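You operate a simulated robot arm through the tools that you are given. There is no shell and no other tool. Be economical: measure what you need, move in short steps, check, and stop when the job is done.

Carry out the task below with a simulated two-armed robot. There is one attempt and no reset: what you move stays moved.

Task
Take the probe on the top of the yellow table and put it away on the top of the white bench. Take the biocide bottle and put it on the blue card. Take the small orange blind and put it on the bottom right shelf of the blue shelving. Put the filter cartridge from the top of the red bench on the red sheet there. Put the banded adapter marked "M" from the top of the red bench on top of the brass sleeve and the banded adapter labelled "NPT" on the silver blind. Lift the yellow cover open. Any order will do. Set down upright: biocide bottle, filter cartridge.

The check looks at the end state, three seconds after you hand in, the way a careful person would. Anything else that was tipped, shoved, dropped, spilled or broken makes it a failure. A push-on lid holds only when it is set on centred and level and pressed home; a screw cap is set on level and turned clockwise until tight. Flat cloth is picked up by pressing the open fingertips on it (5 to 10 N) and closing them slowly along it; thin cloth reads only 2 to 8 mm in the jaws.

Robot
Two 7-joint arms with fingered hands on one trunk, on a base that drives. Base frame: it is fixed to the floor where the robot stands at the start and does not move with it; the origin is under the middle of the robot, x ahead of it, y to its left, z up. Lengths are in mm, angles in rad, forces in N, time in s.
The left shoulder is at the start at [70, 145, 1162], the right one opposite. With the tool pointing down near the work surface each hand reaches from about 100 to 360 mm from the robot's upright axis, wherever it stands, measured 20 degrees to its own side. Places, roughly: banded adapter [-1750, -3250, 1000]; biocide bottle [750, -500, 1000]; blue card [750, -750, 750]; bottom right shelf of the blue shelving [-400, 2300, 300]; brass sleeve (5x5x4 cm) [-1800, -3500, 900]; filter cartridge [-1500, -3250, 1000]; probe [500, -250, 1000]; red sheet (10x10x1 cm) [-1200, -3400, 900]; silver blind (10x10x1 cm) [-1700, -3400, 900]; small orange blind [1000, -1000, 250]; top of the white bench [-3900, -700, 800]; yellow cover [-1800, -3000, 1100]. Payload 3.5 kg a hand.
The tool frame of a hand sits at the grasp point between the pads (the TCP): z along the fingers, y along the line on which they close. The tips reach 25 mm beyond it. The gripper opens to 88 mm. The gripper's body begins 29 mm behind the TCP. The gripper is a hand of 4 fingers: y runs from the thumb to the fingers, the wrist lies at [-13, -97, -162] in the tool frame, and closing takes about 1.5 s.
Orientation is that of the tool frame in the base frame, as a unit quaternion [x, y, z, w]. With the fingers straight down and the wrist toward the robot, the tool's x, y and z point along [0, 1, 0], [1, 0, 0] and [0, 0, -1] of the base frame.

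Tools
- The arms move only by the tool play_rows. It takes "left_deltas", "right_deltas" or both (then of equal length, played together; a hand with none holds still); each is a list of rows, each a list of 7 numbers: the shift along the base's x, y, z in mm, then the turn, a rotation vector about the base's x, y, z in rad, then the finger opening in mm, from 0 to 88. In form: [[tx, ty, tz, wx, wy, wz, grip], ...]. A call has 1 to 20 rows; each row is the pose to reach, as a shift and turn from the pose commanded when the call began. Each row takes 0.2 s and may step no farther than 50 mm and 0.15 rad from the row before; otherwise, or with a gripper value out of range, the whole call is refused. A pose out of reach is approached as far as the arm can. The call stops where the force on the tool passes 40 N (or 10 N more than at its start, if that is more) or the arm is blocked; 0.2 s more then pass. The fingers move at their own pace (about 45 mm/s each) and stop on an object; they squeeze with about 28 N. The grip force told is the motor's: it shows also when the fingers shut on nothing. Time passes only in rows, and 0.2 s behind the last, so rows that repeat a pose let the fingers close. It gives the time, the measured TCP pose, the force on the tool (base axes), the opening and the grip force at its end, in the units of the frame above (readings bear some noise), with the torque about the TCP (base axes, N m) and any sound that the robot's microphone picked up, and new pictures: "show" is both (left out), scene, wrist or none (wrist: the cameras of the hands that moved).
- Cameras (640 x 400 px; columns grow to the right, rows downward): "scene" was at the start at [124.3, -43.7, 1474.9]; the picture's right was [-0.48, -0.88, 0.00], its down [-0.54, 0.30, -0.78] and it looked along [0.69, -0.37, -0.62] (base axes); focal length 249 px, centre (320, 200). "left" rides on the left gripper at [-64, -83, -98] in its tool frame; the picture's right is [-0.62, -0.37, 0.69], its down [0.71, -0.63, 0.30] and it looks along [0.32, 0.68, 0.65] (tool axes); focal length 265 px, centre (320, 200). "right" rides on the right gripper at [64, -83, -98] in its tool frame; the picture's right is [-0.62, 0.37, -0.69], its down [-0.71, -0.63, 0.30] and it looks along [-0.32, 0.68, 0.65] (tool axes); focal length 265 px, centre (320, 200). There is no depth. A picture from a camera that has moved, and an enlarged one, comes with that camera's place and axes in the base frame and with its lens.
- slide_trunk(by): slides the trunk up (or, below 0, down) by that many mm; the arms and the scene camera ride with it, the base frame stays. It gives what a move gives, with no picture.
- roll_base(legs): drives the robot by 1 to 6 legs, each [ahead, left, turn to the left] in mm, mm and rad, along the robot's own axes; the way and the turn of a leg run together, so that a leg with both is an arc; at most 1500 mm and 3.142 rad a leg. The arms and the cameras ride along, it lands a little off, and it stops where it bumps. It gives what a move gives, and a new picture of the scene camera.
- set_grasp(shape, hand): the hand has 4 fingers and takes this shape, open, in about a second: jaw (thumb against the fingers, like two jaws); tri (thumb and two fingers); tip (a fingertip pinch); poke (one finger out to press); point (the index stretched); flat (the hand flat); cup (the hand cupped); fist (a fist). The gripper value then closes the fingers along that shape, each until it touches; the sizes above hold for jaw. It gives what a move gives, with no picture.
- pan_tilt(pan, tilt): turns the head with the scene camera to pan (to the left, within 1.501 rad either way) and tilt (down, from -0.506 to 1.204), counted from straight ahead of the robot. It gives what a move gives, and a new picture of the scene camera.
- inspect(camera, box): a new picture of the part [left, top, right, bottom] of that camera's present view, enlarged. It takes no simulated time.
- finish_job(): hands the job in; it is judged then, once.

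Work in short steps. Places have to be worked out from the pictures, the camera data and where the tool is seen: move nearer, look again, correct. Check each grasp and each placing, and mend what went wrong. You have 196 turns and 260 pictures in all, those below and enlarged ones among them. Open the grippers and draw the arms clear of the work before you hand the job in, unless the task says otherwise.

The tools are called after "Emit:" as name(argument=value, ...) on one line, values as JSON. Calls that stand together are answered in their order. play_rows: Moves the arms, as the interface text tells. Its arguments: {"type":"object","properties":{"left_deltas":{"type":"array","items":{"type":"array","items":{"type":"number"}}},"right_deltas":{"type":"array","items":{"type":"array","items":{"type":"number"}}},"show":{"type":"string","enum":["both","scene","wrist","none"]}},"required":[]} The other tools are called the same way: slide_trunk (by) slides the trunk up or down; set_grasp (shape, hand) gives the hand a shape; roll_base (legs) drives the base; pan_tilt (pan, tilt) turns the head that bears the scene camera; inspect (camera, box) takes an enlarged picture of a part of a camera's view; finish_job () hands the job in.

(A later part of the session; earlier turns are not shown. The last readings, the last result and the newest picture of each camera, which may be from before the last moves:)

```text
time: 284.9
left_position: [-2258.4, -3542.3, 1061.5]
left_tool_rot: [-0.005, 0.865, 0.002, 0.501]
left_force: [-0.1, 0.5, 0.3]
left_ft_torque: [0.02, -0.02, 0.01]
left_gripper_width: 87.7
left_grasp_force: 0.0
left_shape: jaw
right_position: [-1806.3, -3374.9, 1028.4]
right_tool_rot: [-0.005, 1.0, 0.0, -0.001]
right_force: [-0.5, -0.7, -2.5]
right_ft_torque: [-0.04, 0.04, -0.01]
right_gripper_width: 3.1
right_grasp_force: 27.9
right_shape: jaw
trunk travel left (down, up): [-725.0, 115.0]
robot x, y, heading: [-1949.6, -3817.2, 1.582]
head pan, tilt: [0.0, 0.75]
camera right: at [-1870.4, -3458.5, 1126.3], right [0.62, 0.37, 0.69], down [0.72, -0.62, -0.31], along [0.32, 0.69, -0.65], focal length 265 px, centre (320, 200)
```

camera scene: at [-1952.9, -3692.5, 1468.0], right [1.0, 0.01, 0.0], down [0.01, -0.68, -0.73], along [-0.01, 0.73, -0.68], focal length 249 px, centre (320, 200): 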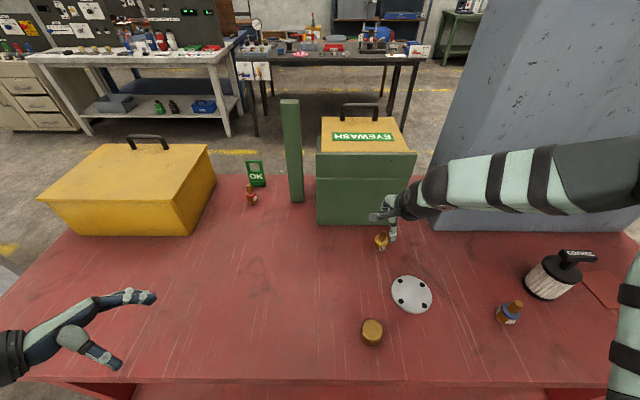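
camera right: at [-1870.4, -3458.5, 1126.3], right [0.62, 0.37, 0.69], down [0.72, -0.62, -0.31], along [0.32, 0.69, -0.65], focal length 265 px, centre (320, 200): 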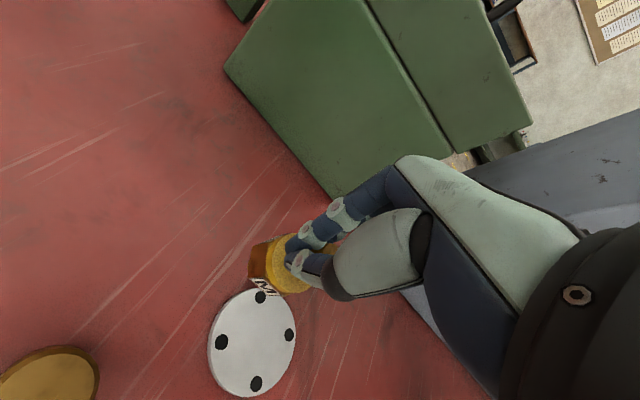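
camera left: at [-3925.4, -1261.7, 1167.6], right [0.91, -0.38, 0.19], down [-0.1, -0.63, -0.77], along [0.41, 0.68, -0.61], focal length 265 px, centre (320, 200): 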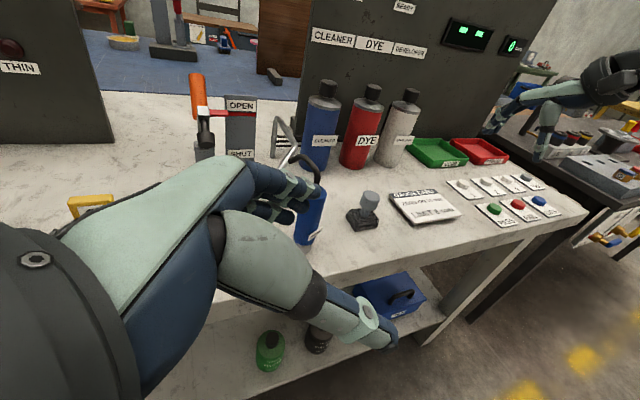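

M is held, its base about 63 mm below the TCP. I'll move over the sleeve.

Emit:
play_rows(right_deltas=[[-10, -35, 0, 0, 0, 0, 0], [-20, -70, 0, 0, 0, 0, 0], [-37, -112, 0, 0, 0, 0, 0], [-37, -112, 0, 0, 0, 0, 0]])

Emit:
inspect(camera="scene", box=[310, 250, 450, 350])

```text
time: 285.9
left_position: [-2259.4, -3544.1, 1060.8]
left_tool_rot: [-0.004, 0.865, 0.003, 0.501]
left_force: [0.1, -0.2, 0.3]
left_ft_torque: [-0.01, 0.0, -0.03]
left_gripper_width: 87.9
left_grasp_force: 0.1
left_shape: jaw
right_position: [-1867.8, -3450.2, 1037.5]
right_tool_rot: [-0.004, 1.0, 0.001, 0.001]
right_force: [-1.3, 0.6, -1.7]
right_ft_torque: [0.03, 0.05, -0.01]
right_gripper_width: 3.1
right_grasp_force: 28.1
right_shape: jaw
right hand out of reach, approached as far as the arm can: row 2, 3, 4
trunk travel left (down, up): [-725.0, 115.0]
robot x, y, heading: [-1951.9, -3824.7, 1.581]
head pan, tilt: [0.0, 0.75]
camera scene: at [-1955.5, -3694.6, 1468.2], right [1.0, 0.01, 0.0], down [0.01, -0.68, -0.73], along [-0.01, 0.73, -0.68], focal length 249 px, centre (320, 200)
camera right: at [-1931.1, -3534.2, 1135.6], right [0.62, 0.37, 0.69], down [0.72, -0.62, -0.31], along [0.32, 0.69, -0.65], focal length 265 px, centre (320, 200)
```

scene: 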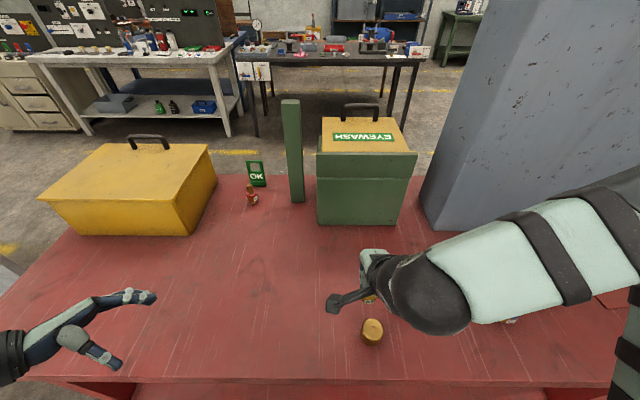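
right: 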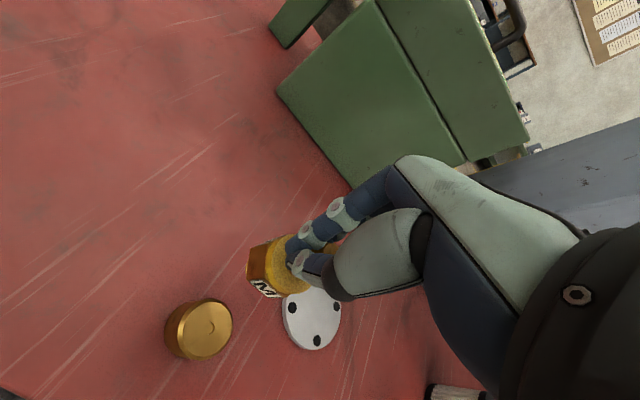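

```text
4.00 times, centred on (380, 300) of scene
camera zoom: at [-1955.5, -3694.6, 1468.2], right [1.0, 0.01, 0.0], down [0.01, -0.68, -0.73], along [-0.01, 0.73, -0.68], focal length 996 px, centre (80, -200)
```

zoom: 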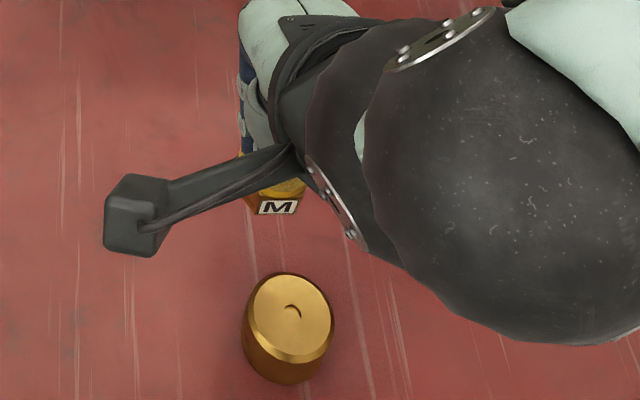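

The arm can't fold that close. I'll roll the base back 140 mm so the sleeve comes into comfortable reach.

Emit:
roll_base(legs=[[-140, 0, 0]])

```text
time: 287.2
left_position: [-2257.8, -3677.5, 1061.3]
left_tool_rot: [-0.005, 0.866, 0.0, 0.501]
left_force: [-0.4, -0.4, 0.7]
left_ft_torque: [0.01, 0.0, -0.05]
left_gripper_width: 87.5
left_grasp_force: 0.1
left_shape: jaw
right_position: [-1865.2, -3584.0, 1034.9]
right_tool_rot: [-0.005, 1.0, -0.001, -0.001]
right_force: [-0.1, 1.0, -1.8]
right_ft_torque: [0.0, 0.04, 0.0]
right_gripper_width: 3.4
right_grasp_force: 28.1
right_shape: jaw
trunk travel left (down, up): [-725.0, 115.0]
robot x, y, heading: [-1952.4, -3959.2, 1.579]
head pan, tilt: [0.0, 0.75]
camera scene: at [-1952.0, -3827.1, 1467.7], right [1.0, 0.01, 0.0], down [0.01, -0.68, -0.73], along [-0.01, 0.73, -0.68], focal length 249 px, centre (320, 200)
```

scene: 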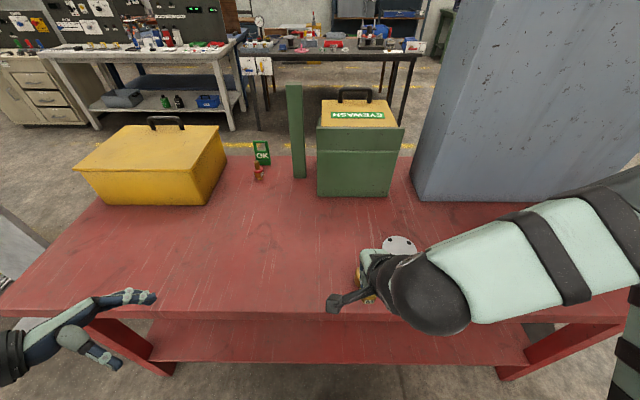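

Now I'll move forward to above the sleeve and check the alignment.

Emit:
play_rows(right_deltas=[[5, 30, 0, 0, 0, 0, 0], [10, 60, 0, 0, 0, 0, 0], [14, 98, 0, 0, 0, 0, 0], [14, 98, 0, 0, 0, 0, 0]])

Emit:
inspect(camera="scene", box=[310, 220, 430, 310])

```text
time: 288.2
left_position: [-2257.4, -3681.1, 1060.4]
left_tool_rot: [-0.005, 0.865, 0.002, 0.501]
left_force: [0.7, 0.8, 0.5]
left_ft_torque: [0.0, 0.03, 0.01]
left_gripper_width: 87.8
left_grasp_force: 0.0
left_shape: jaw
right_position: [-1850.9, -3485.6, 1036.8]
right_tool_rot: [-0.006, 1.0, -0.002, -0.001]
right_force: [-0.4, 0.6, -3.1]
right_ft_torque: [0.0, 0.05, 0.01]
right_gripper_width: 2.9
right_grasp_force: 27.8
right_shape: jaw
trunk travel left (down, up): [-725.0, 115.0]
robot x, y, heading: [-1948.0, -3958.5, 1.578]
head pan, tilt: [0.0, 0.75]
camera scene: at [-1951.7, -3829.0, 1467.9], right [1.0, 0.01, 0.0], down [0.01, -0.68, -0.73], along [-0.01, 0.73, -0.68], focal length 249 px, centre (320, 200)
camera right: at [-1914.5, -3570.3, 1134.9], right [0.62, 0.38, 0.69], down [0.72, -0.62, -0.3], along [0.32, 0.69, -0.65], focal length 265 px, centre (320, 200)
```

scene: 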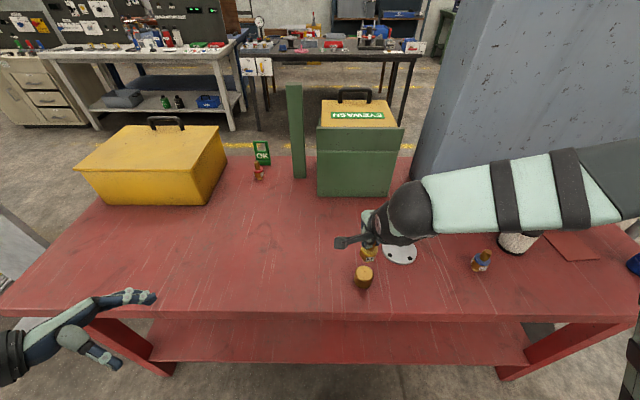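
right: 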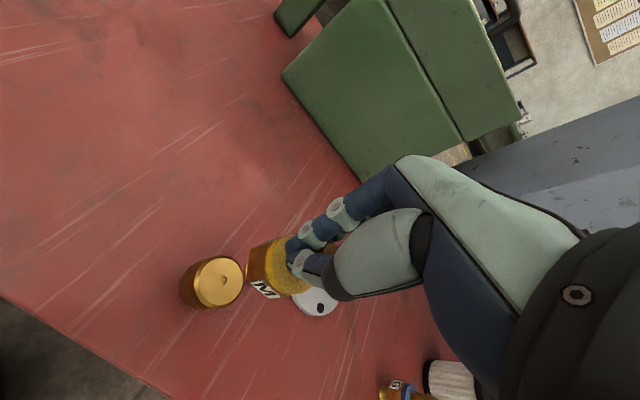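

```text
4.44 times, centred on (370, 265) of scene
camera zoom: at [-1951.7, -3829.0, 1467.9], right [1.0, 0.01, 0.0], down [0.01, -0.68, -0.73], along [-0.01, 0.73, -0.68], focal length 1107 px, centre (98, -89)
```

zoom: 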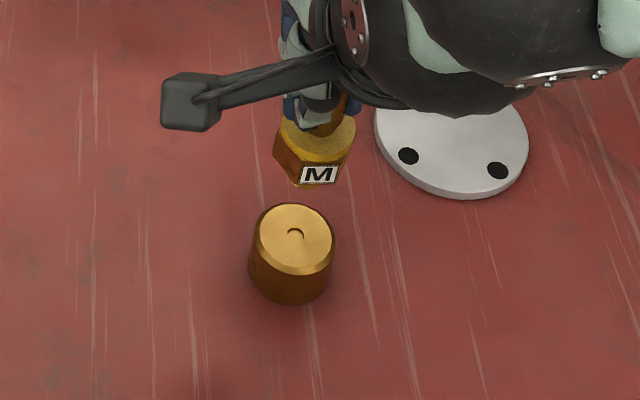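

The alignment over the sleeve looks good from both views. I'll lower 42 mm and recheck before contact.

Emit:
play_rows(right_deltas=[[0, 0, -15, 0, 0, 0, 0], [0, 0, -30, 0, 0, 0, 0], [0, 0, -42, 0, 0, 0, 0], [0, 0, -42, 0, 0, 0, 0]], show="wrist")

Emit:
inspect(camera="scene", box=[310, 220, 430, 310])

```text
time: 289.2
left_position: [-2257.2, -3680.6, 1061.2]
left_tool_rot: [-0.006, 0.866, 0.002, 0.5]
left_force: [-0.2, 0.3, 0.6]
left_ft_torque: [-0.03, 0.01, -0.02]
left_gripper_width: 87.8
left_grasp_force: 0.1
left_shape: jaw
right_position: [-1852.5, -3486.4, 994.9]
right_tool_rot: [-0.005, 1.0, -0.001, -0.001]
right_force: [0.1, 0.4, -2.4]
right_ft_torque: [0.0, 0.02, 0.02]
right_gripper_width: 3.2
right_grasp_force: 28.0
right_shape: jaw
trunk travel left (down, up): [-725.0, 115.0]
robot x, y, heading: [-1947.7, -3957.4, 1.58]
head pan, tilt: [0.0, 0.75]
camera right: at [-1914.8, -3571.2, 1092.7], right [0.62, 0.38, 0.69], down [0.72, -0.62, -0.3], along [0.32, 0.69, -0.65], focal length 265 px, centre (320, 200)
```

right: 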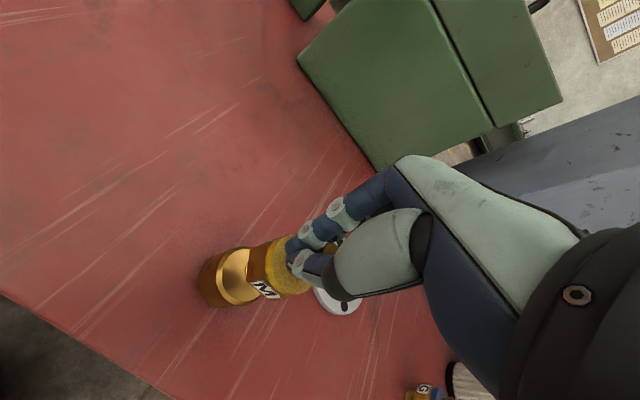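

```text
4.44 times, centred on (370, 265) of scene
camera zoom: at [-1951.8, -3829.2, 1467.9], right [1.0, 0.01, 0.0], down [0.01, -0.68, -0.73], along [-0.01, 0.73, -0.68], focal length 1107 px, centre (98, -89)
```

zoom: 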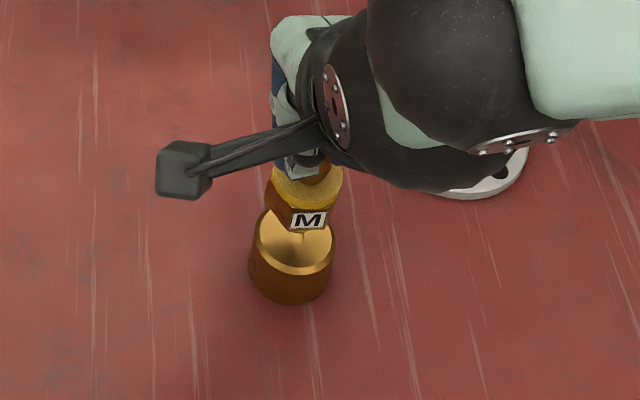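

Aligned within a few millimetres. I'll lower to contact in 3 mm steps.

Emit:
play_rows(right_deltas=[[0, 1, -5, 0, 0, 0, 0], [0, 1, -10, 0, 0, 0, 0], [0, 1, -14, 0, 0, 0, 0], [0, 1, -17, 0, 0, 0, 0], [0, 1, -17, 0, 0, 0, 0]], show="none")

```text
time: 290.4
left_position: [-2259.3, -3680.7, 1060.8]
left_tool_rot: [-0.005, 0.866, 0.001, 0.5]
left_force: [-0.1, -1.5, 0.2]
left_ft_torque: [0.02, 0.01, 0.03]
left_gripper_width: 87.5
left_grasp_force: 0.1
left_shape: jaw
right_position: [-1851.3, -3485.8, 977.1]
right_tool_rot: [-0.005, 1.0, -0.001, 0.0]
right_force: [0.2, -0.6, -1.2]
right_ft_torque: [-0.03, 0.01, 0.05]
right_gripper_width: 2.8
right_grasp_force: 28.0
right_shape: jaw
trunk travel left (down, up): [-725.0, 115.0]
robot x, y, heading: [-1950.8, -3958.7, 1.583]
head pan, tilt: [0.0, 0.75]
```

Emit:
play_rows(right_deltas=[[0, 0, -3, 0, 0, 0, 0], [0, 0, -6, 0, 0, 0, 0], [0, 0, -8, 0, 0, 0, 0], [0, 0, -8, 0, 0, 0, 0]], show="wrist")

Emit:
inspect(camera="scene", box=[310, 220, 430, 310])

```text
time: 291.4
left_position: [-2257.8, -3682.5, 1061.1]
left_tool_rot: [-0.005, 0.865, 0.002, 0.502]
left_force: [-0.6, 0.3, -0.3]
left_ft_torque: [-0.02, 0.03, 0.01]
left_gripper_width: 87.8
left_grasp_force: 0.0
left_shape: jaw
right_position: [-1851.3, -3486.7, 971.2]
right_tool_rot: [-0.005, 1.0, 0.003, -0.001]
right_force: [0.0, 1.1, 19.6]
right_ft_torque: [0.07, -0.13, 0.02]
right_gripper_width: 4.1
right_grasp_force: 27.6
right_shape: jaw
trunk travel left (down, up): [-725.0, 115.0]
robot x, y, heading: [-1946.6, -3958.2, 1.583]
head pan, tilt: [0.0, 0.75]
camera right: at [-1915.3, -3571.6, 1069.3], right [0.62, 0.37, 0.69], down [0.72, -0.62, -0.31], along [0.32, 0.69, -0.65], focal length 265 px, centre (320, 200)
```

right: 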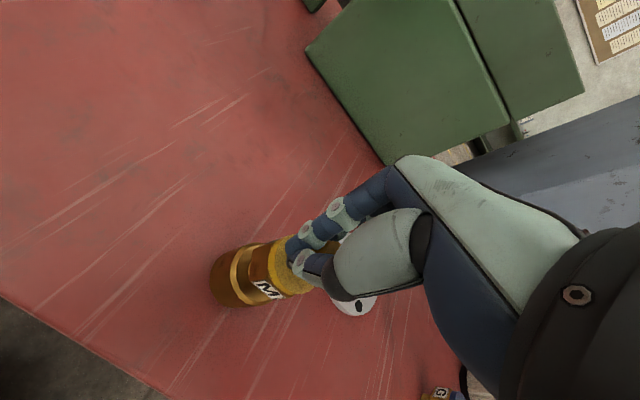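

```text
4.44 times, centred on (370, 265) of scene
camera zoom: at [-1952.6, -3831.8, 1468.4], right [1.0, 0.01, 0.0], down [0.01, -0.68, -0.73], along [-0.01, 0.73, -0.68], focal length 1107 px, centre (98, -89)
```

zoom: 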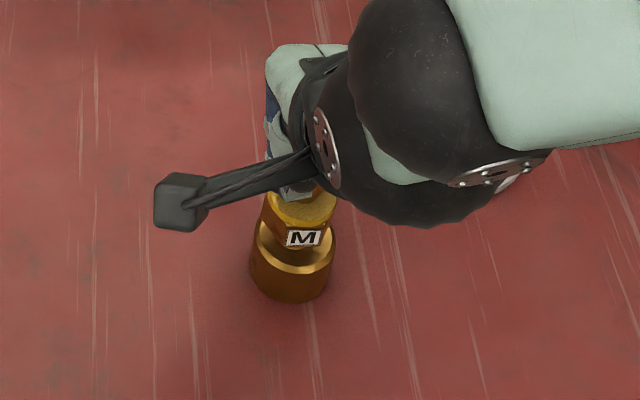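

M is seated on the sleeve, well centred. I'll ease pressure and open slowly.

Emit:
play_rows(right_deltas=[[0, 0, 2, 0, 0, 0, 0], [0, 0, 2, 0, 0, 0, 8], [0, 0, 2, 0, 0, 0, 16], [0, 0, 2, 0, 0, 0, 24], [0, 0, 2, 0, 0, 0, 36], [0, 0, 2, 0, 0, 0, 50], [0, 0, 2, 0, 0, 0, 70], [0, 0, 2, 0, 0, 0, 70]], show="wrist")

```text
time: 293.2
left_position: [-2257.4, -3680.6, 1061.4]
left_tool_rot: [-0.004, 0.866, 0.002, 0.5]
left_force: [-0.3, 0.0, -0.8]
left_ft_torque: [0.0, -0.02, 0.0]
left_gripper_width: 87.6
left_grasp_force: 0.0
left_shape: jaw
right_position: [-1850.5, -3486.1, 970.9]
right_tool_rot: [-0.005, 1.0, 0.001, -0.001]
right_force: [-0.2, 0.1, -0.7]
right_ft_torque: [0.0, 0.0, -0.01]
right_gripper_width: 69.9
right_grasp_force: 0.1
right_shape: jaw
trunk travel left (down, up): [-725.0, 115.0]
robot x, y, heading: [-1949.6, -3957.0, 1.579]
head pan, tilt: [0.0, 0.75]
camera right: at [-1914.5, -3570.6, 1069.4], right [0.62, 0.38, 0.69], down [0.72, -0.62, -0.3], along [0.32, 0.69, -0.65], focal length 265 px, centre (320, 200)
```

right: 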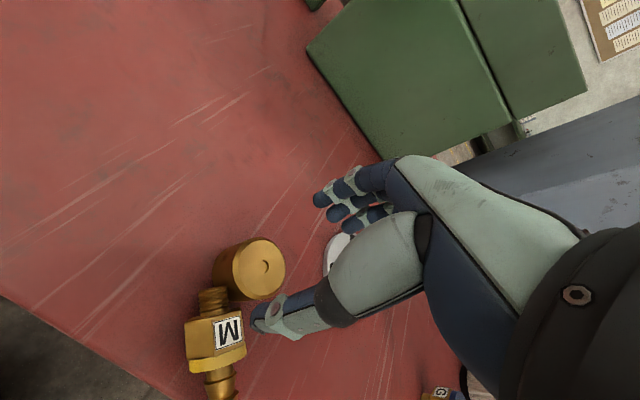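

M toppled off to the south of the sleeve. I'll check the current state.

Emit:
play_rows(right_deltas=[[0, 0, 40, 0, 0, 0, 88], [0, 10, 80, 0, 0, 0, 88], [0, 30, 100, 0, 0, 0, 88], [0, 30, 100, 0, 0, 0, 88]], show="wrist")

Emit:
inspect(camera="scene", box=[310, 230, 430, 320])

```text
time: 294.2
left_position: [-2258.5, -3680.7, 1062.0]
left_tool_rot: [-0.005, 0.866, 0.002, 0.501]
left_force: [-0.1, -1.1, 0.1]
left_ft_torque: [-0.03, 0.01, -0.01]
left_gripper_width: 87.7
left_grasp_force: 0.1
left_shape: jaw
right_position: [-1851.0, -3456.7, 1073.4]
right_tool_rot: [-0.005, 1.0, 0.0, 0.0]
right_force: [1.2, -1.0, -0.1]
right_ft_torque: [0.0, 0.02, 0.0]
right_gripper_width: 87.4
right_grasp_force: 0.0
right_shape: jaw
trunk travel left (down, up): [-725.0, 115.0]
robot x, y, heading: [-1947.5, -3957.3, 1.582]
head pan, tilt: [0.0, 0.75]
camera right: at [-1914.6, -3541.1, 1170.7], right [0.62, 0.38, 0.69], down [0.72, -0.62, -0.3], along [0.32, 0.69, -0.65], focal length 265 px, centre (320, 200)
```

right: 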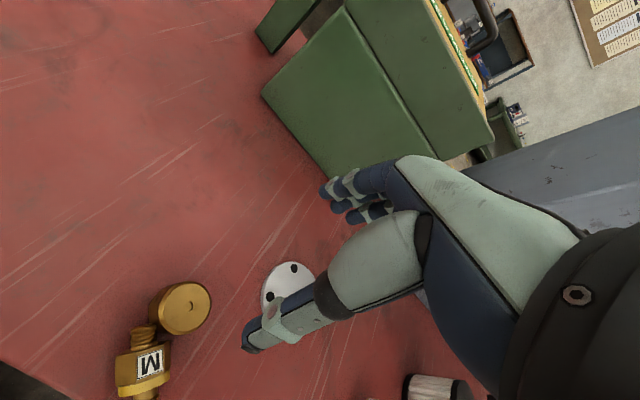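

```text
4.44 times, centred on (370, 275) of scene
camera zoom: at [-1951.9, -3830.1, 1468.0], right [1.0, 0.01, 0.0], down [0.01, -0.68, -0.73], along [-0.01, 0.73, -0.68], focal length 1107 px, centre (98, -133)
```

zoom: 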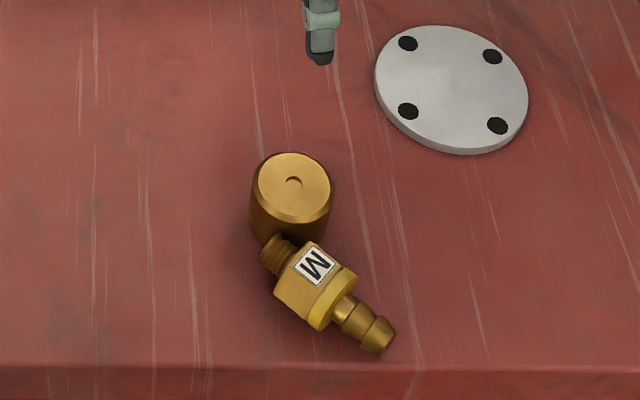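

M lies intact against the sleeve's south side, label up, axis toward the south-east. I'll yaw the hand -45° so the jaws close across it and hover above.

Emit:
play_rows(right_deltas=[[3, -15, -10, 0, 0, -0.13, 88], [6, -30, -25, 0, 0, -0.26, 88], [9, -45, -40, 0, 0, -0.39, 88], [12, -60, -55, 0, 0, -0.52, 88], [15, -75, -70, 0, 0, -0.65, 88], [15, -84, -83, 0, 0, -0.785, 88], [15, -84, -83, 0, 0, -0.785, 88]], show="wrist")

```text
time: 295.8
left_position: [-2258.0, -3680.8, 1061.1]
left_tool_rot: [-0.004, 0.865, 0.002, 0.501]
left_force: [-0.5, -1.1, -0.4]
left_ft_torque: [0.02, -0.05, 0.01]
left_gripper_width: 87.9
left_grasp_force: 0.1
left_shape: jaw
right_position: [-1833.9, -3540.9, 988.6]
right_tool_rot: [0.379, 0.925, 0.0, -0.001]
right_force: [0.3, 0.0, -0.3]
right_ft_torque: [-0.02, -0.02, 0.02]
right_gripper_width: 87.4
right_grasp_force: 0.1
right_shape: jaw
trunk travel left (down, up): [-725.0, 115.0]
robot x, y, heading: [-1949.3, -3959.6, 1.579]
head pan, tilt: [0.0, 0.75]
camera right: at [-1939.9, -3555.7, 1086.9], right [0.7, -0.17, 0.69], down [0.07, -0.95, -0.31], along [0.71, 0.26, -0.65], focal length 265 px, centre (320, 200)
```

right: 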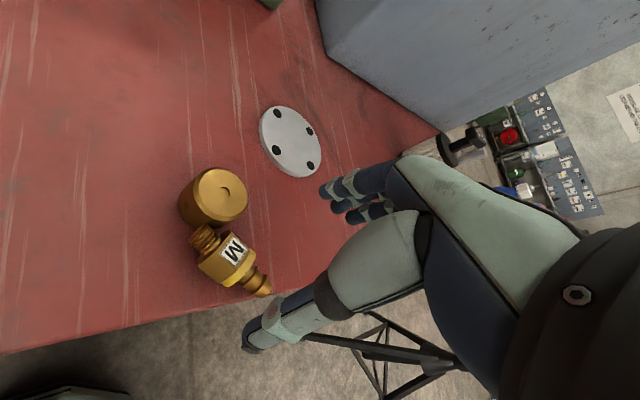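

M's body is right under the hand, but the outer fingers would hit the sleeve. I'll shift 28 mm toward the barb end (SE) and then descend.

Emit:
play_rows(right_deltas=[[11, -8, -25, 0, 0, 0, 88], [21, -14, -50, 0, 0, 0, 88], [21, -14, -75, 0, 0, 0, 88], [21, -14, -88, 0, 0, 0, 88], [21, -14, -88, 0, 0, 0, 88]], show="wrist")

```text
time: 297.0
left_position: [-2257.6, -3681.2, 1062.6]
left_tool_rot: [-0.005, 0.866, 0.002, 0.501]
left_force: [-0.2, 0.0, 0.3]
left_ft_torque: [0.03, 0.01, -0.02]
left_gripper_width: 87.7
left_grasp_force: 0.0
left_shape: jaw
right_position: [-1813.5, -3554.2, 901.9]
right_tool_rot: [0.385, 0.923, -0.003, -0.007]
right_force: [-0.3, -0.2, -1.4]
right_ft_torque: [-0.01, 0.0, -0.01]
right_gripper_width: 87.4
right_grasp_force: 0.1
right_shape: jaw
trunk travel left (down, up): [-725.0, 115.0]
robot x, y, heading: [-1948.6, -3959.1, 1.583]
head pan, tilt: [0.0, 0.75]
camera right: at [-1916.6, -3567.2, 1000.9], right [0.71, -0.18, 0.68], down [0.05, -0.95, -0.31], along [0.7, 0.25, -0.67], focal length 265 px, centre (320, 200)
```

right: 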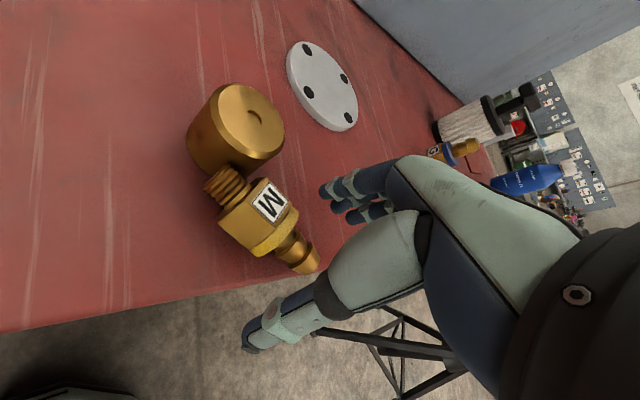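

The jaws are over the barb end. I'll shift 10 mm toward the collar and close.

Emit:
play_rows(right_deltas=[[-7, 6, -2, 0, 0, 0, 88], [-7, 6, -2, 0, 0, 0, 70], [-7, 6, -2, 0, 0, 0, 50], [-7, 6, -2, 0, 0, 0, 35], [-7, 6, -2, 0, 0, 0, 20], [-7, 6, -2, 0, 0, 0, 5], [-7, 6, -2, 0, 0, 0, 0], [-7, 6, -2, 0, 0, 0, 0], [-7, 6, -2, 0, 0, 0, 0]], show="wrist")

```text
time: 299.0
left_position: [-2256.6, -3679.8, 1060.9]
left_tool_rot: [-0.005, 0.866, 0.003, 0.5]
left_force: [0.4, 0.2, 0.4]
left_ft_torque: [-0.04, -0.01, 0.01]
left_gripper_width: 87.7
left_grasp_force: 0.2
left_shape: jaw
right_position: [-1818.0, -3548.3, 899.2]
right_tool_rot: [0.388, 0.922, -0.005, -0.008]
right_force: [1.6, 1.2, 2.8]
right_ft_torque: [0.03, -0.04, -0.04]
right_gripper_width: 1.5
right_grasp_force: 28.4
right_shape: jaw
trunk travel left (down, up): [-725.0, 115.0]
robot x, y, heading: [-1948.0, -3956.8, 1.582]
head pan, tilt: [0.0, 0.75]
camera right: at [-1922.3, -3560.6, 998.6], right [0.71, -0.18, 0.68], down [0.05, -0.95, -0.3], along [0.7, 0.25, -0.67], focal length 265 px, centre (320, 200)
```

right: 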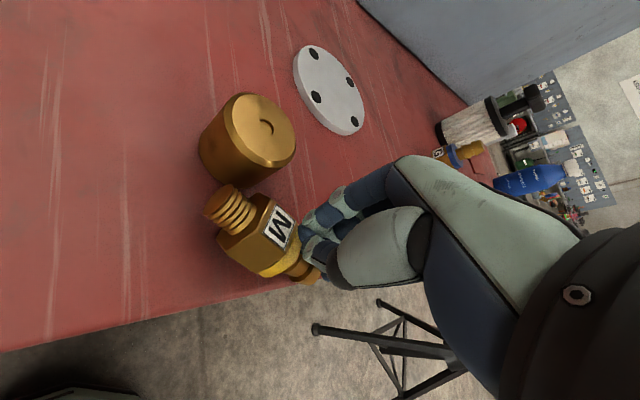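

M is gripped by the barb. I'll lift and look at how it hangs before laying it across the sleeve top.

Emit:
play_rows(right_deltas=[[0, 0, 10, 0, 0, 0, 0], [0, 0, 35, 0, 0, 0, 0], [0, 0, 70, 0, 0, 0, 0], [0, 0, 90, 0, 0, 0, 0], [0, 0, 90, 0, 0, 0, 0]], show="wrist")

Emit:
inspect(camera="scene", box=[300, 220, 420, 310])

```text
time: 300.2
left_position: [-2257.4, -3679.6, 1061.5]
left_tool_rot: [-0.005, 0.866, 0.001, 0.501]
left_force: [-0.1, -0.6, 0.4]
left_ft_torque: [0.01, -0.02, 0.0]
left_gripper_width: 87.5
left_grasp_force: 0.1
left_shape: jaw
right_position: [-1822.6, -3547.9, 989.7]
right_tool_rot: [0.378, 0.926, 0.0, 0.0]
right_force: [0.9, -0.5, -1.1]
right_ft_torque: [0.0, 0.0, -0.02]
right_gripper_width: 1.4
right_grasp_force: 28.2
right_shape: jaw
trunk travel left (down, up): [-725.0, 115.0]
robot x, y, heading: [-1948.0, -3965.3, 1.579]
head pan, tilt: [0.0, 0.75]
camera right: at [-1926.7, -3562.7, 1087.3], right [0.7, -0.17, 0.69], down [0.07, -0.95, -0.3], along [0.71, 0.26, -0.65], focal length 265 px, centre (320, 200)
```

right: 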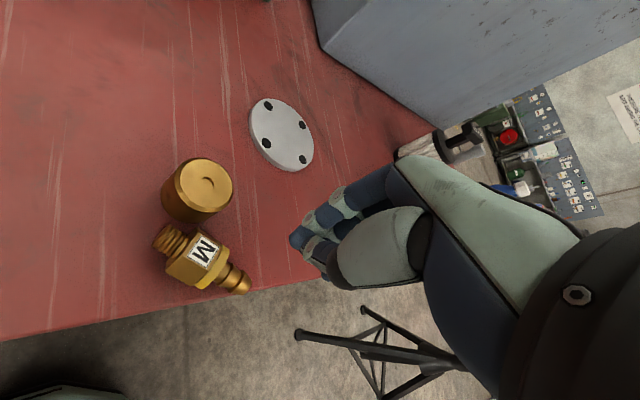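

```text
4.44 times, centred on (360, 265) of scene
camera zoom: at [-1952.3, -3829.3, 1467.9], right [1.0, 0.01, 0.0], down [0.01, -0.68, -0.73], along [-0.01, 0.73, -0.68], focal length 1107 px, centre (142, -89)
```

zoom: 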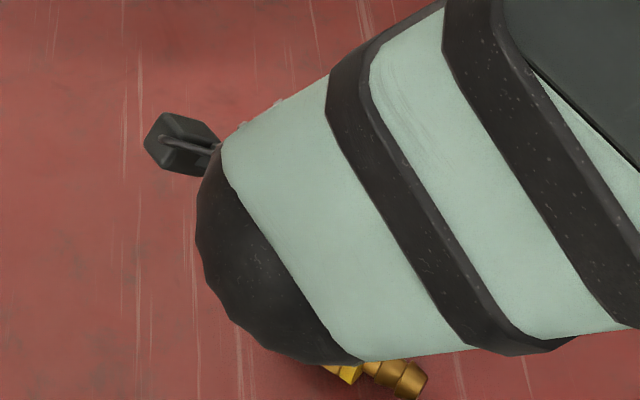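

M slipped because the pads closed above its centreline. I'll re-centre on the collar and go lower, almost touching the table, before closing.

Emit:
play_rows(right_deltas=[[-10, 1, -40, 0, 0, 0, 88], [-10, 1, -80, 0, 0, 0, 88], [-10, 1, -92, 0, 0, 0, 88], [-10, 1, -96, 0, 0, 0, 88], [-10, 1, -99, 0, 0, 0, 88], [-10, 1, -102, 0, 0, 0, 88], [-10, 1, -102, 0, 0, 0, 88]], show="wrist")

```text
time: 301.8
left_position: [-2258.9, -3680.6, 1061.1]
left_tool_rot: [-0.005, 0.866, 0.001, 0.5]
left_force: [0.1, -0.2, 0.1]
left_ft_torque: [0.01, -0.03, -0.01]
left_gripper_width: 87.7
left_grasp_force: 0.0
left_shape: jaw
right_position: [-1830.4, -3544.4, 888.8]
right_tool_rot: [0.394, 0.919, -0.009, -0.017]
right_force: [0.7, 0.1, 0.3]
right_ft_torque: [0.03, 0.02, -0.02]
right_gripper_width: 87.5
right_grasp_force: 0.1
right_shape: jaw
trunk travel left (down, up): [-725.0, 115.0]
robot x, y, heading: [-1952.1, -3960.8, 1.581]
head pan, tilt: [0.0, 0.75]
camera right: at [-1931.0, -3555.8, 990.5], right [0.72, -0.19, 0.67], down [0.02, -0.95, -0.3], along [0.69, 0.23, -0.68], focal length 265 px, centre (320, 200)
```

right: 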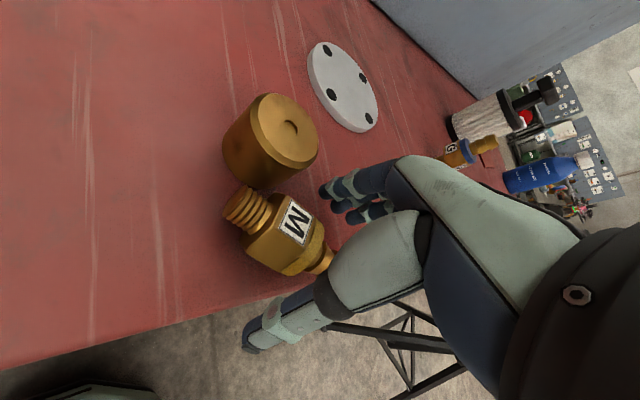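

No table contact yet, and the pads are at the axis height. I'll close now.

Emit:
play_rows(right_deltas=[[0, 0, 0, 0, 0, 0, 70], [0, 0, 0, 0, 0, 0, 50], [0, 0, 0, 0, 0, 0, 35], [0, 0, 0, 0, 0, 0, 20], [0, 0, 0, 0, 0, 0, 5], [0, 0, 0, 0, 0, 0, 0], [0, 0, 0, 0, 0, 0, 0], [0, 0, 0, 0, 0, 0, 0]], show="none")

Emit:
play_rows(right_deltas=[[0, 0, 10, 0, 0, 0, 0], [0, 0, 35, 0, 0, 0, 0], [0, 0, 65, 0, 0, 0, 0], [0, 0, 90, 0, 0, 0, 0], [0, 0, 90, 0, 0, 0, 0]], show="wrist")

```text
time: 303.6
left_position: [-2257.4, -3680.5, 1060.8]
left_tool_rot: [-0.005, 0.866, 0.002, 0.501]
left_force: [-0.7, 0.3, -0.1]
left_ft_torque: [0.05, -0.02, -0.01]
left_gripper_width: 87.8
left_grasp_force: 0.0
left_shape: jaw
right_position: [-1828.9, -3546.6, 888.1]
right_tool_rot: [0.394, 0.919, -0.009, -0.014]
right_force: [1.1, -0.3, 1.9]
right_ft_torque: [0.01, -0.04, 0.06]
right_gripper_width: 14.3
right_grasp_force: 27.6
right_shape: jaw
trunk travel left (down, up): [-725.0, 115.0]
robot x, y, heading: [-1947.4, -3958.4, 1.585]
head pan, tilt: [0.0, 0.75]
```

```text
time: 304.8
left_position: [-2258.6, -3678.8, 1061.7]
left_tool_rot: [-0.005, 0.866, 0.002, 0.501]
left_force: [-0.8, -0.3, 0.2]
left_ft_torque: [-0.01, 0.04, 0.01]
left_gripper_width: 87.7
left_grasp_force: 0.1
left_shape: jaw
right_position: [-1830.4, -3548.8, 977.3]
right_tool_rot: [0.378, 0.926, -0.001, 0.0]
right_force: [-0.2, 0.1, -2.0]
right_ft_torque: [-0.04, 0.0, 0.02]
right_gripper_width: 14.6
right_grasp_force: 28.5
right_shape: jaw
trunk travel left (down, up): [-725.0, 115.0]
robot x, y, heading: [-1951.4, -3958.1, 1.579]
head pan, tilt: [0.0, 0.75]
camera right: at [-1935.6, -3562.8, 1074.9], right [0.7, -0.17, 0.69], down [0.07, -0.95, -0.3], along [0.71, 0.26, -0.65], focal length 265 px, centre (320, 200)
```

right: 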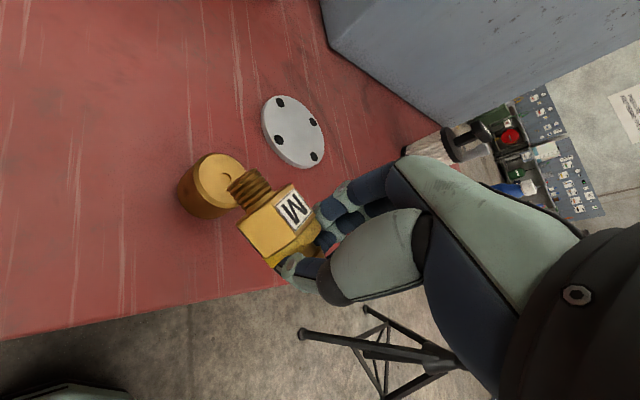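

M is gripped firmly now, horizontal, and stands no better in this grip. I'll lay its hex and collar section centred on the sleeve top, first hovering above.

Emit:
play_rows(right_deltas=[[-4, 20, 0, 0, 0, 0, 0], [-10, 49, 0, 0, 0, 0, 0], [-10, 49, -20, 0, 0, 0, 0], [-10, 49, -20, 0, 0, 0, 0]], show="wrist")

Emit:
inspect(camera="scene", box=[300, 220, 420, 310])

```text
time: 305.8
left_position: [-2257.2, -3681.0, 1061.6]
left_tool_rot: [-0.004, 0.866, 0.001, 0.501]
left_force: [0.3, 0.5, 0.5]
left_ft_torque: [-0.01, 0.01, 0.01]
left_gripper_width: 87.7
left_grasp_force: 0.1
left_shape: jaw
right_position: [-1842.1, -3497.4, 958.7]
right_tool_rot: [0.381, 0.925, 0.0, -0.004]
right_force: [0.1, 0.7, -2.6]
right_ft_torque: [-0.02, -0.03, 0.01]
right_gripper_width: 14.3
right_grasp_force: 28.0
right_shape: jaw
trunk travel left (down, up): [-725.0, 115.0]
robot x, y, heading: [-1947.1, -3959.9, 1.579]
head pan, tilt: [0.0, 0.75]
camera right: at [-1945.9, -3512.0, 1057.4], right [0.71, -0.18, 0.69], down [0.06, -0.95, -0.31], along [0.7, 0.26, -0.66], focal length 265 px, centre (320, 200)
```

right: 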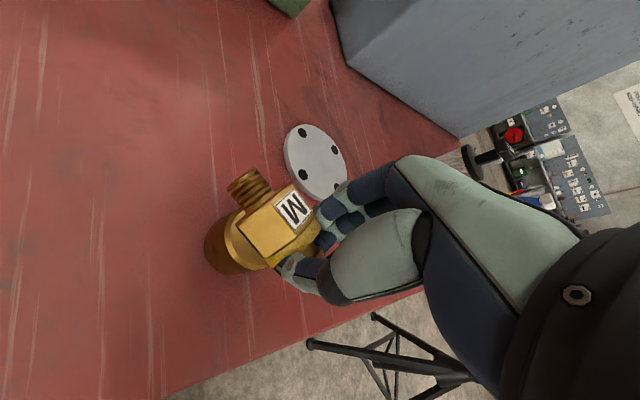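

```text
4.44 times, centred on (360, 265) of scene
camera zoom: at [-1951.8, -3829.4, 1468.0], right [1.0, 0.01, 0.0], down [0.01, -0.68, -0.73], along [-0.01, 0.73, -0.68], focal length 1107 px, centre (142, -89)
```

zoom: 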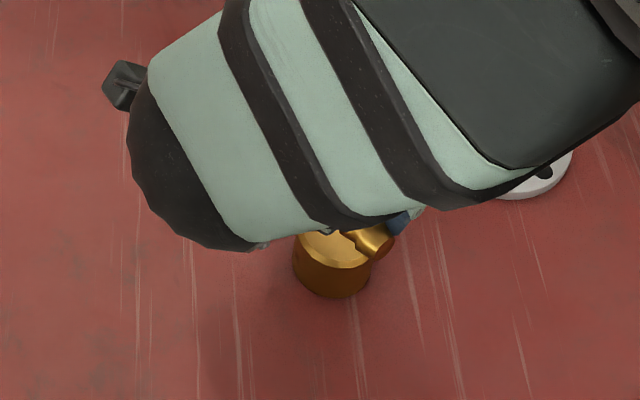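

M hovers over the sleeve. I'll nudge (+6,-3) and lower to contact.

Emit:
play_rows(right_deltas=[[6, -3, -8, 0, 0, 0, 0], [6, -3, -16, 0, 0, 0, 0], [6, -3, -20, 0, 0, 0, 0], [6, -3, -24, 0, 0, 0, 0], [6, -3, -24, 0, 0, 0, 0]], show="wrist")

```text
time: 307.0
left_position: [-2257.2, -3680.3, 1061.1]
left_tool_rot: [-0.005, 0.866, 0.002, 0.501]
left_force: [-0.2, -0.2, 0.1]
left_ft_torque: [-0.02, 0.02, 0.01]
left_gripper_width: 87.5
left_grasp_force: 0.0
left_shape: jaw
right_position: [-1833.4, -3501.8, 932.5]
right_tool_rot: [0.382, 0.924, -0.002, -0.005]
right_force: [-1.1, -0.1, -2.3]
right_ft_torque: [-0.03, -0.05, 0.03]
right_gripper_width: 14.3
right_grasp_force: 28.0
right_shape: jaw
trunk travel left (down, up): [-725.0, 115.0]
robot x, y, heading: [-1946.9, -3960.5, 1.58]
head pan, tilt: [0.0, 0.75]
camera right: at [-1938.3, -3514.7, 1031.7], right [0.71, -0.18, 0.69], down [0.06, -0.95, -0.3], along [0.71, 0.25, -0.66], focal length 265 px, centre (320, 200)
```

right: 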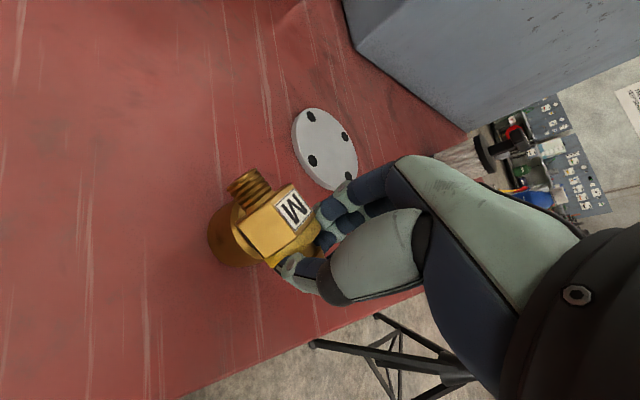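

Emit:
play_rows(right_deltas=[[0, 0, -2, 0, 0, 0, 0], [0, 0, -4, 0, 0, 0, 0], [0, 0, -6, 0, 0, 0, 0], [0, 0, -6, 0, 0, 0, 0]], show="none")

```text
time: 308.0
left_position: [-2258.2, -3681.5, 1061.8]
left_tool_rot: [-0.005, 0.865, 0.002, 0.501]
left_force: [0.6, 0.1, 0.0]
left_ft_torque: [0.04, -0.04, 0.0]
left_gripper_width: 87.6
left_grasp_force: 0.1
left_shape: jaw
right_position: [-1833.3, -3501.1, 927.5]
right_tool_rot: [0.382, 0.924, -0.001, -0.005]
right_force: [-0.3, -0.8, 1.2]
right_ft_torque: [0.03, -0.01, 0.05]
right_gripper_width: 14.1
right_grasp_force: 27.4
right_shape: jaw
trunk travel left (down, up): [-725.0, 115.0]
robot x, y, heading: [-1947.7, -3958.8, 1.585]
head pan, tilt: [0.0, 0.75]
```

Contact just begun. One or two millimetres more, then I'll open slowly.

Emit:
play_rows(right_deltas=[[0, 0, -2, 0, 0, 0, 0], [0, 0, -2, 0, 0, 0, 14], [0, 0, -2, 0, 0, 0, 18], [0, 0, -2, 0, 0, 0, 22], [0, 0, -2, 0, 0, 0, 28], [0, 0, -2, 0, 0, 0, 36], [0, 0, -2, 0, 0, 0, 44], [0, 0, -2, 0, 0, 0, 52], [0, 0, -2, 0, 0, 0, 52]], show="wrist")

```text
time: 310.0
left_position: [-2257.6, -3680.6, 1061.2]
left_tool_rot: [-0.005, 0.865, 0.001, 0.501]
left_force: [0.0, -0.7, -0.9]
left_ft_torque: [0.0, 0.02, 0.03]
left_gripper_width: 87.5
left_grasp_force: 0.0
left_shape: jaw
right_position: [-1834.4, -3500.5, 925.1]
right_tool_rot: [0.382, 0.924, -0.002, -0.004]
right_force: [0.2, -0.4, 0.3]
right_ft_torque: [-0.02, -0.03, 0.01]
right_gripper_width: 51.5
right_grasp_force: 0.0
right_shape: jaw
trunk travel left (down, up): [-725.0, 115.0]
robot x, y, heading: [-1949.2, -3962.0, 1.583]
head pan, tilt: [0.0, 0.75]
camera right: at [-1938.3, -3514.6, 1023.6], right [0.71, -0.18, 0.69], down [0.06, -0.95, -0.3], along [0.71, 0.25, -0.66], focal length 265 px, centre (320, 200)
```

right: 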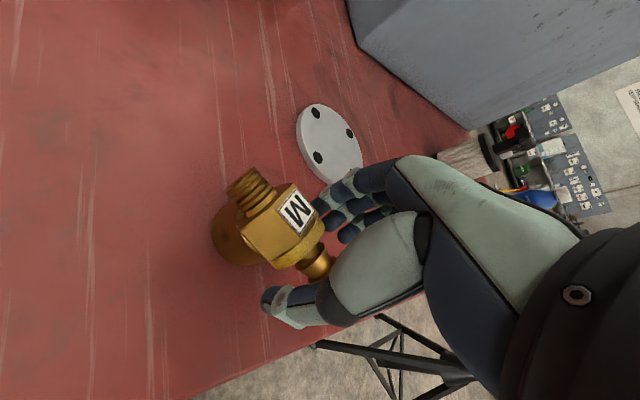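

M lies on the sleeve and stays put. I'll withdraw straight up.

Emit:
play_rows(right_deltas=[[0, 0, 10, 0, 0, 0, 60], [0, 0, 30, 0, 0, 0, 60], [0, 0, 60, 0, 0, 0, 70], [0, 0, 100, 0, 0, 0, 88], [20, 30, 130, 0, 0, 0, 88], [50, 50, 150, 0, 0, 0, 88], [80, 60, 160, 0, 0, 0, 88], [110, 70, 160, 0, 0, 0, 88], [110, 70, 160, 0, 0, 0, 88]], show="none")

Emit:
inspect(camera="scene", box=[300, 220, 420, 310])

```text
time: 312.0
left_position: [-2257.6, -3680.9, 1061.2]
left_tool_rot: [-0.006, 0.866, 0.003, 0.5]
left_force: [0.7, -0.1, 0.7]
left_ft_torque: [-0.01, -0.01, -0.02]
left_gripper_width: 87.7
left_grasp_force: 0.0
left_shape: jaw
right_position: [-1727.1, -3431.2, 1085.7]
right_tool_rot: [0.378, 0.926, 0.0, 0.0]
right_force: [-0.6, 0.4, 0.0]
right_ft_torque: [0.03, 0.01, -0.03]
right_gripper_width: 87.7
right_grasp_force: 0.0
right_shape: jaw
trunk travel left (down, up): [-725.0, 115.0]
robot x, y, heading: [-1947.8, -3957.1, 1.575]
head pan, tilt: [0.0, 0.75]
```

```text
4.44 times, centred on (360, 265) of scene
camera zoom: at [-1952.6, -3829.7, 1468.0], right [1.0, 0.01, 0.0], down [0.01, -0.68, -0.73], along [-0.01, 0.73, -0.68], focal length 1107 px, centre (142, -89)
```

zoom: 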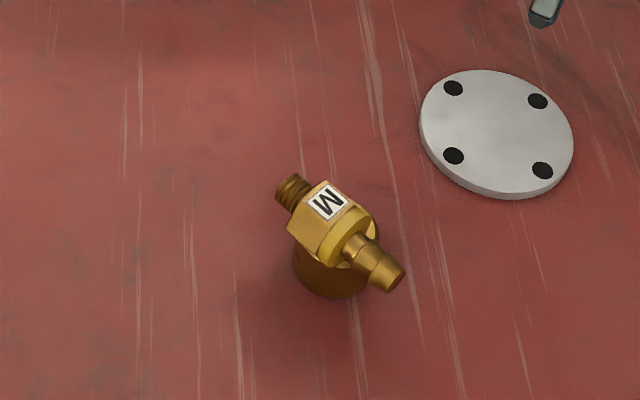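

M rests securely on the sleeve. Next is the filter cartridge: I'll raise the hand, undo the yaw and shift the base right 500.

Emit:
play_rows(right_deltas=[[0, 0, 15, 0, 0, 0.13, 88], [0, 0, 30, 0, 0, 0.26, 88], [0, 0, 45, 0, 0, 0.39, 88], [0, 0, 60, 0, 0, 0.52, 88], [0, 0, 60, 0, 0, 0.65, 88], [0, 0, 60, 0, 0, 0.78, 88], [0, 0, 60, 0, 0, 0.78, 88]], show="none")

Emit:
roll_base(legs=[[0, -490, 0]])

```text
time: 313.6
left_position: [-2259.1, -3681.2, 1061.4]
left_tool_rot: [-0.005, 0.865, 0.002, 0.501]
left_force: [0.5, 0.3, 0.6]
left_ft_torque: [0.0, 0.01, -0.02]
left_gripper_width: 87.7
left_grasp_force: 0.0
left_shape: jaw
right_position: [-1726.5, -3431.5, 1145.4]
right_tool_rot: [-0.004, 1.0, 0.0, 0.001]
right_force: [0.5, 0.7, -0.4]
right_ft_torque: [0.0, -0.01, -0.03]
right_gripper_width: 87.7
right_grasp_force: 0.2
right_shape: jaw
trunk travel left (down, up): [-725.0, 115.0]
robot x, y, heading: [-1948.5, -3957.2, 1.585]
head pan, tilt: [0.0, 0.75]
```

```text
time: 316.4
left_position: [-1774.0, -3675.1, 1060.8]
left_tool_rot: [-0.004, 0.865, 0.001, 0.501]
left_force: [0.9, -0.3, -0.4]
left_ft_torque: [-0.02, -0.05, -0.01]
left_gripper_width: 87.6
left_grasp_force: 0.0
left_shape: jaw
right_position: [-1241.4, -3428.0, 1145.3]
right_tool_rot: [-0.001, 1.0, 0.0, 0.0]
right_force: [0.4, -0.8, 1.2]
right_ft_torque: [0.0, 0.01, -0.01]
right_gripper_width: 87.6
right_grasp_force: 0.1
right_shape: jaw
trunk travel left (down, up): [-725.0, 115.0]
robot x, y, heading: [-1462.2, -3953.3, 1.576]
head pan, tilt: [0.0, 0.75]
camera scene: at [-1468.7, -3825.0, 1468.0], right [1.0, 0.01, 0.0], down [0.01, -0.68, -0.73], along [-0.01, 0.73, -0.68], focal length 249 px, centre (320, 200)
```

scene: 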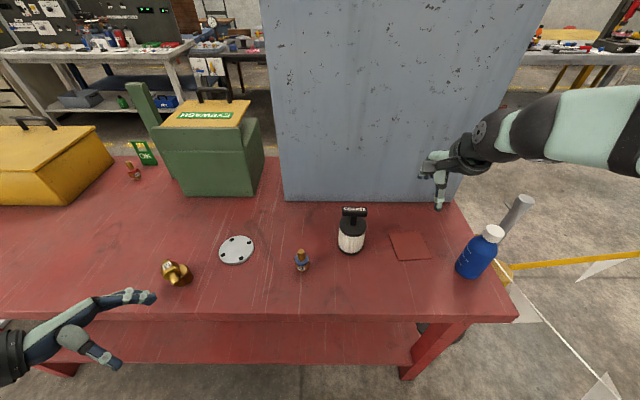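

The cartridge's T-bar is near (-1389,-3400,1025). I'll move above it.

Emit:
play_rows(right_deltas=[[-40, 10, 0, 0, 0, 0, 88], [-80, 20, 0, 0, 0, 0, 88], [-120, 28, 0, 0, 0, 0, 88], [-148, 28, -25, 0, 0, 0, 88], [-148, 28, -55, 0, 0, 0, 88], [-148, 28, -55, 0, 0, 0, 88]], show="wrist")

```text
time: 317.9
left_position: [-1772.2, -3675.4, 1060.8]
left_tool_rot: [-0.004, 0.866, 0.001, 0.501]
left_force: [-0.7, 0.6, 0.3]
left_ft_torque: [0.03, 0.02, -0.03]
left_gripper_width: 87.7
left_grasp_force: 0.0
left_shape: jaw
right_position: [-1388.6, -3401.0, 1090.5]
right_tool_rot: [-0.002, 1.0, 0.0, 0.0]
right_force: [0.4, 0.2, 0.6]
right_ft_torque: [0.01, -0.02, 0.01]
right_gripper_width: 87.2
right_grasp_force: 0.1
right_shape: jaw
trunk travel left (down, up): [-725.0, 115.0]
robot x, y, heading: [-1466.2, -3954.7, 1.576]
head pan, tilt: [0.0, 0.75]
camera right: at [-1452.7, -3483.9, 1187.8], right [0.62, 0.37, 0.69], down [0.72, -0.63, -0.31], along [0.32, 0.68, -0.65], focal length 265 px, centre (320, 200)
```

right: 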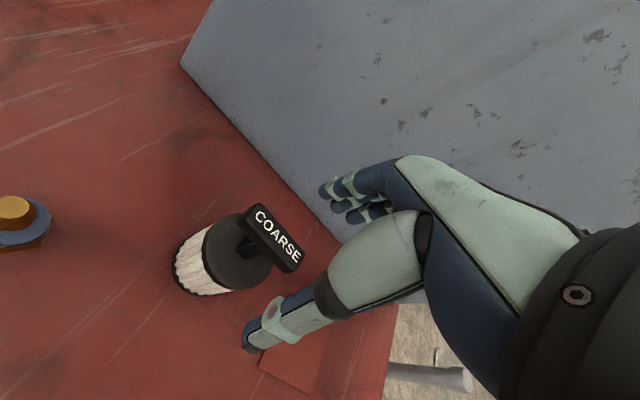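

The bar is slightly forward of the axis. I'll shift (-3,+13), descend over the T-bar and close.

Emit:
play_rows(right_deltas=[[-3, 13, -20, 0, 0, 0, 88], [-3, 13, -45, 0, 0, 0, 88], [-3, 13, -67, 0, 0, 0, 88], [-3, 13, -67, 0, 0, 0, 88]], show="wrist")

```text
time: 318.9
left_position: [-1773.9, -3674.6, 1061.5]
left_tool_rot: [-0.003, 0.866, 0.001, 0.501]
left_force: [0.0, -0.1, -0.7]
left_ft_torque: [-0.01, -0.01, 0.01]
left_gripper_width: 88.0
left_grasp_force: 0.0
left_shape: jaw
right_position: [-1390.9, -3385.8, 1022.5]
right_tool_rot: [0.0, 1.0, 0.0, -0.001]
right_force: [0.1, -0.5, 0.1]
right_ft_torque: [0.03, 0.01, -0.02]
right_gripper_width: 87.6
right_grasp_force: 0.0
right_shape: jaw
trunk travel left (down, up): [-725.0, 115.0]
robot x, y, heading: [-1464.8, -3956.3, 1.581]
head pan, tilt: [0.0, 0.75]
camera right: at [-1455.7, -3470.2, 1120.4], right [0.62, 0.37, 0.69], down [0.72, -0.63, -0.3], along [0.32, 0.68, -0.65], focal length 265 px, centre (320, 200)
```

right: 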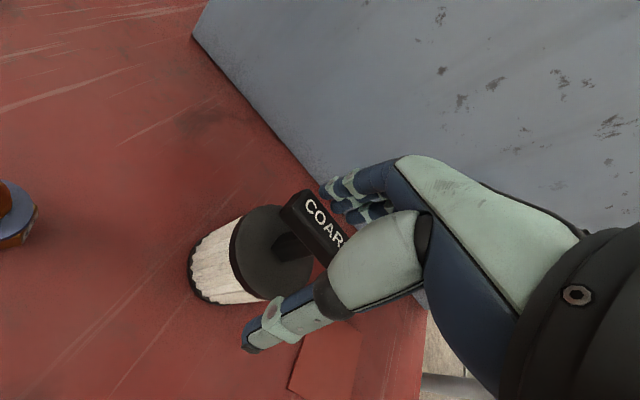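

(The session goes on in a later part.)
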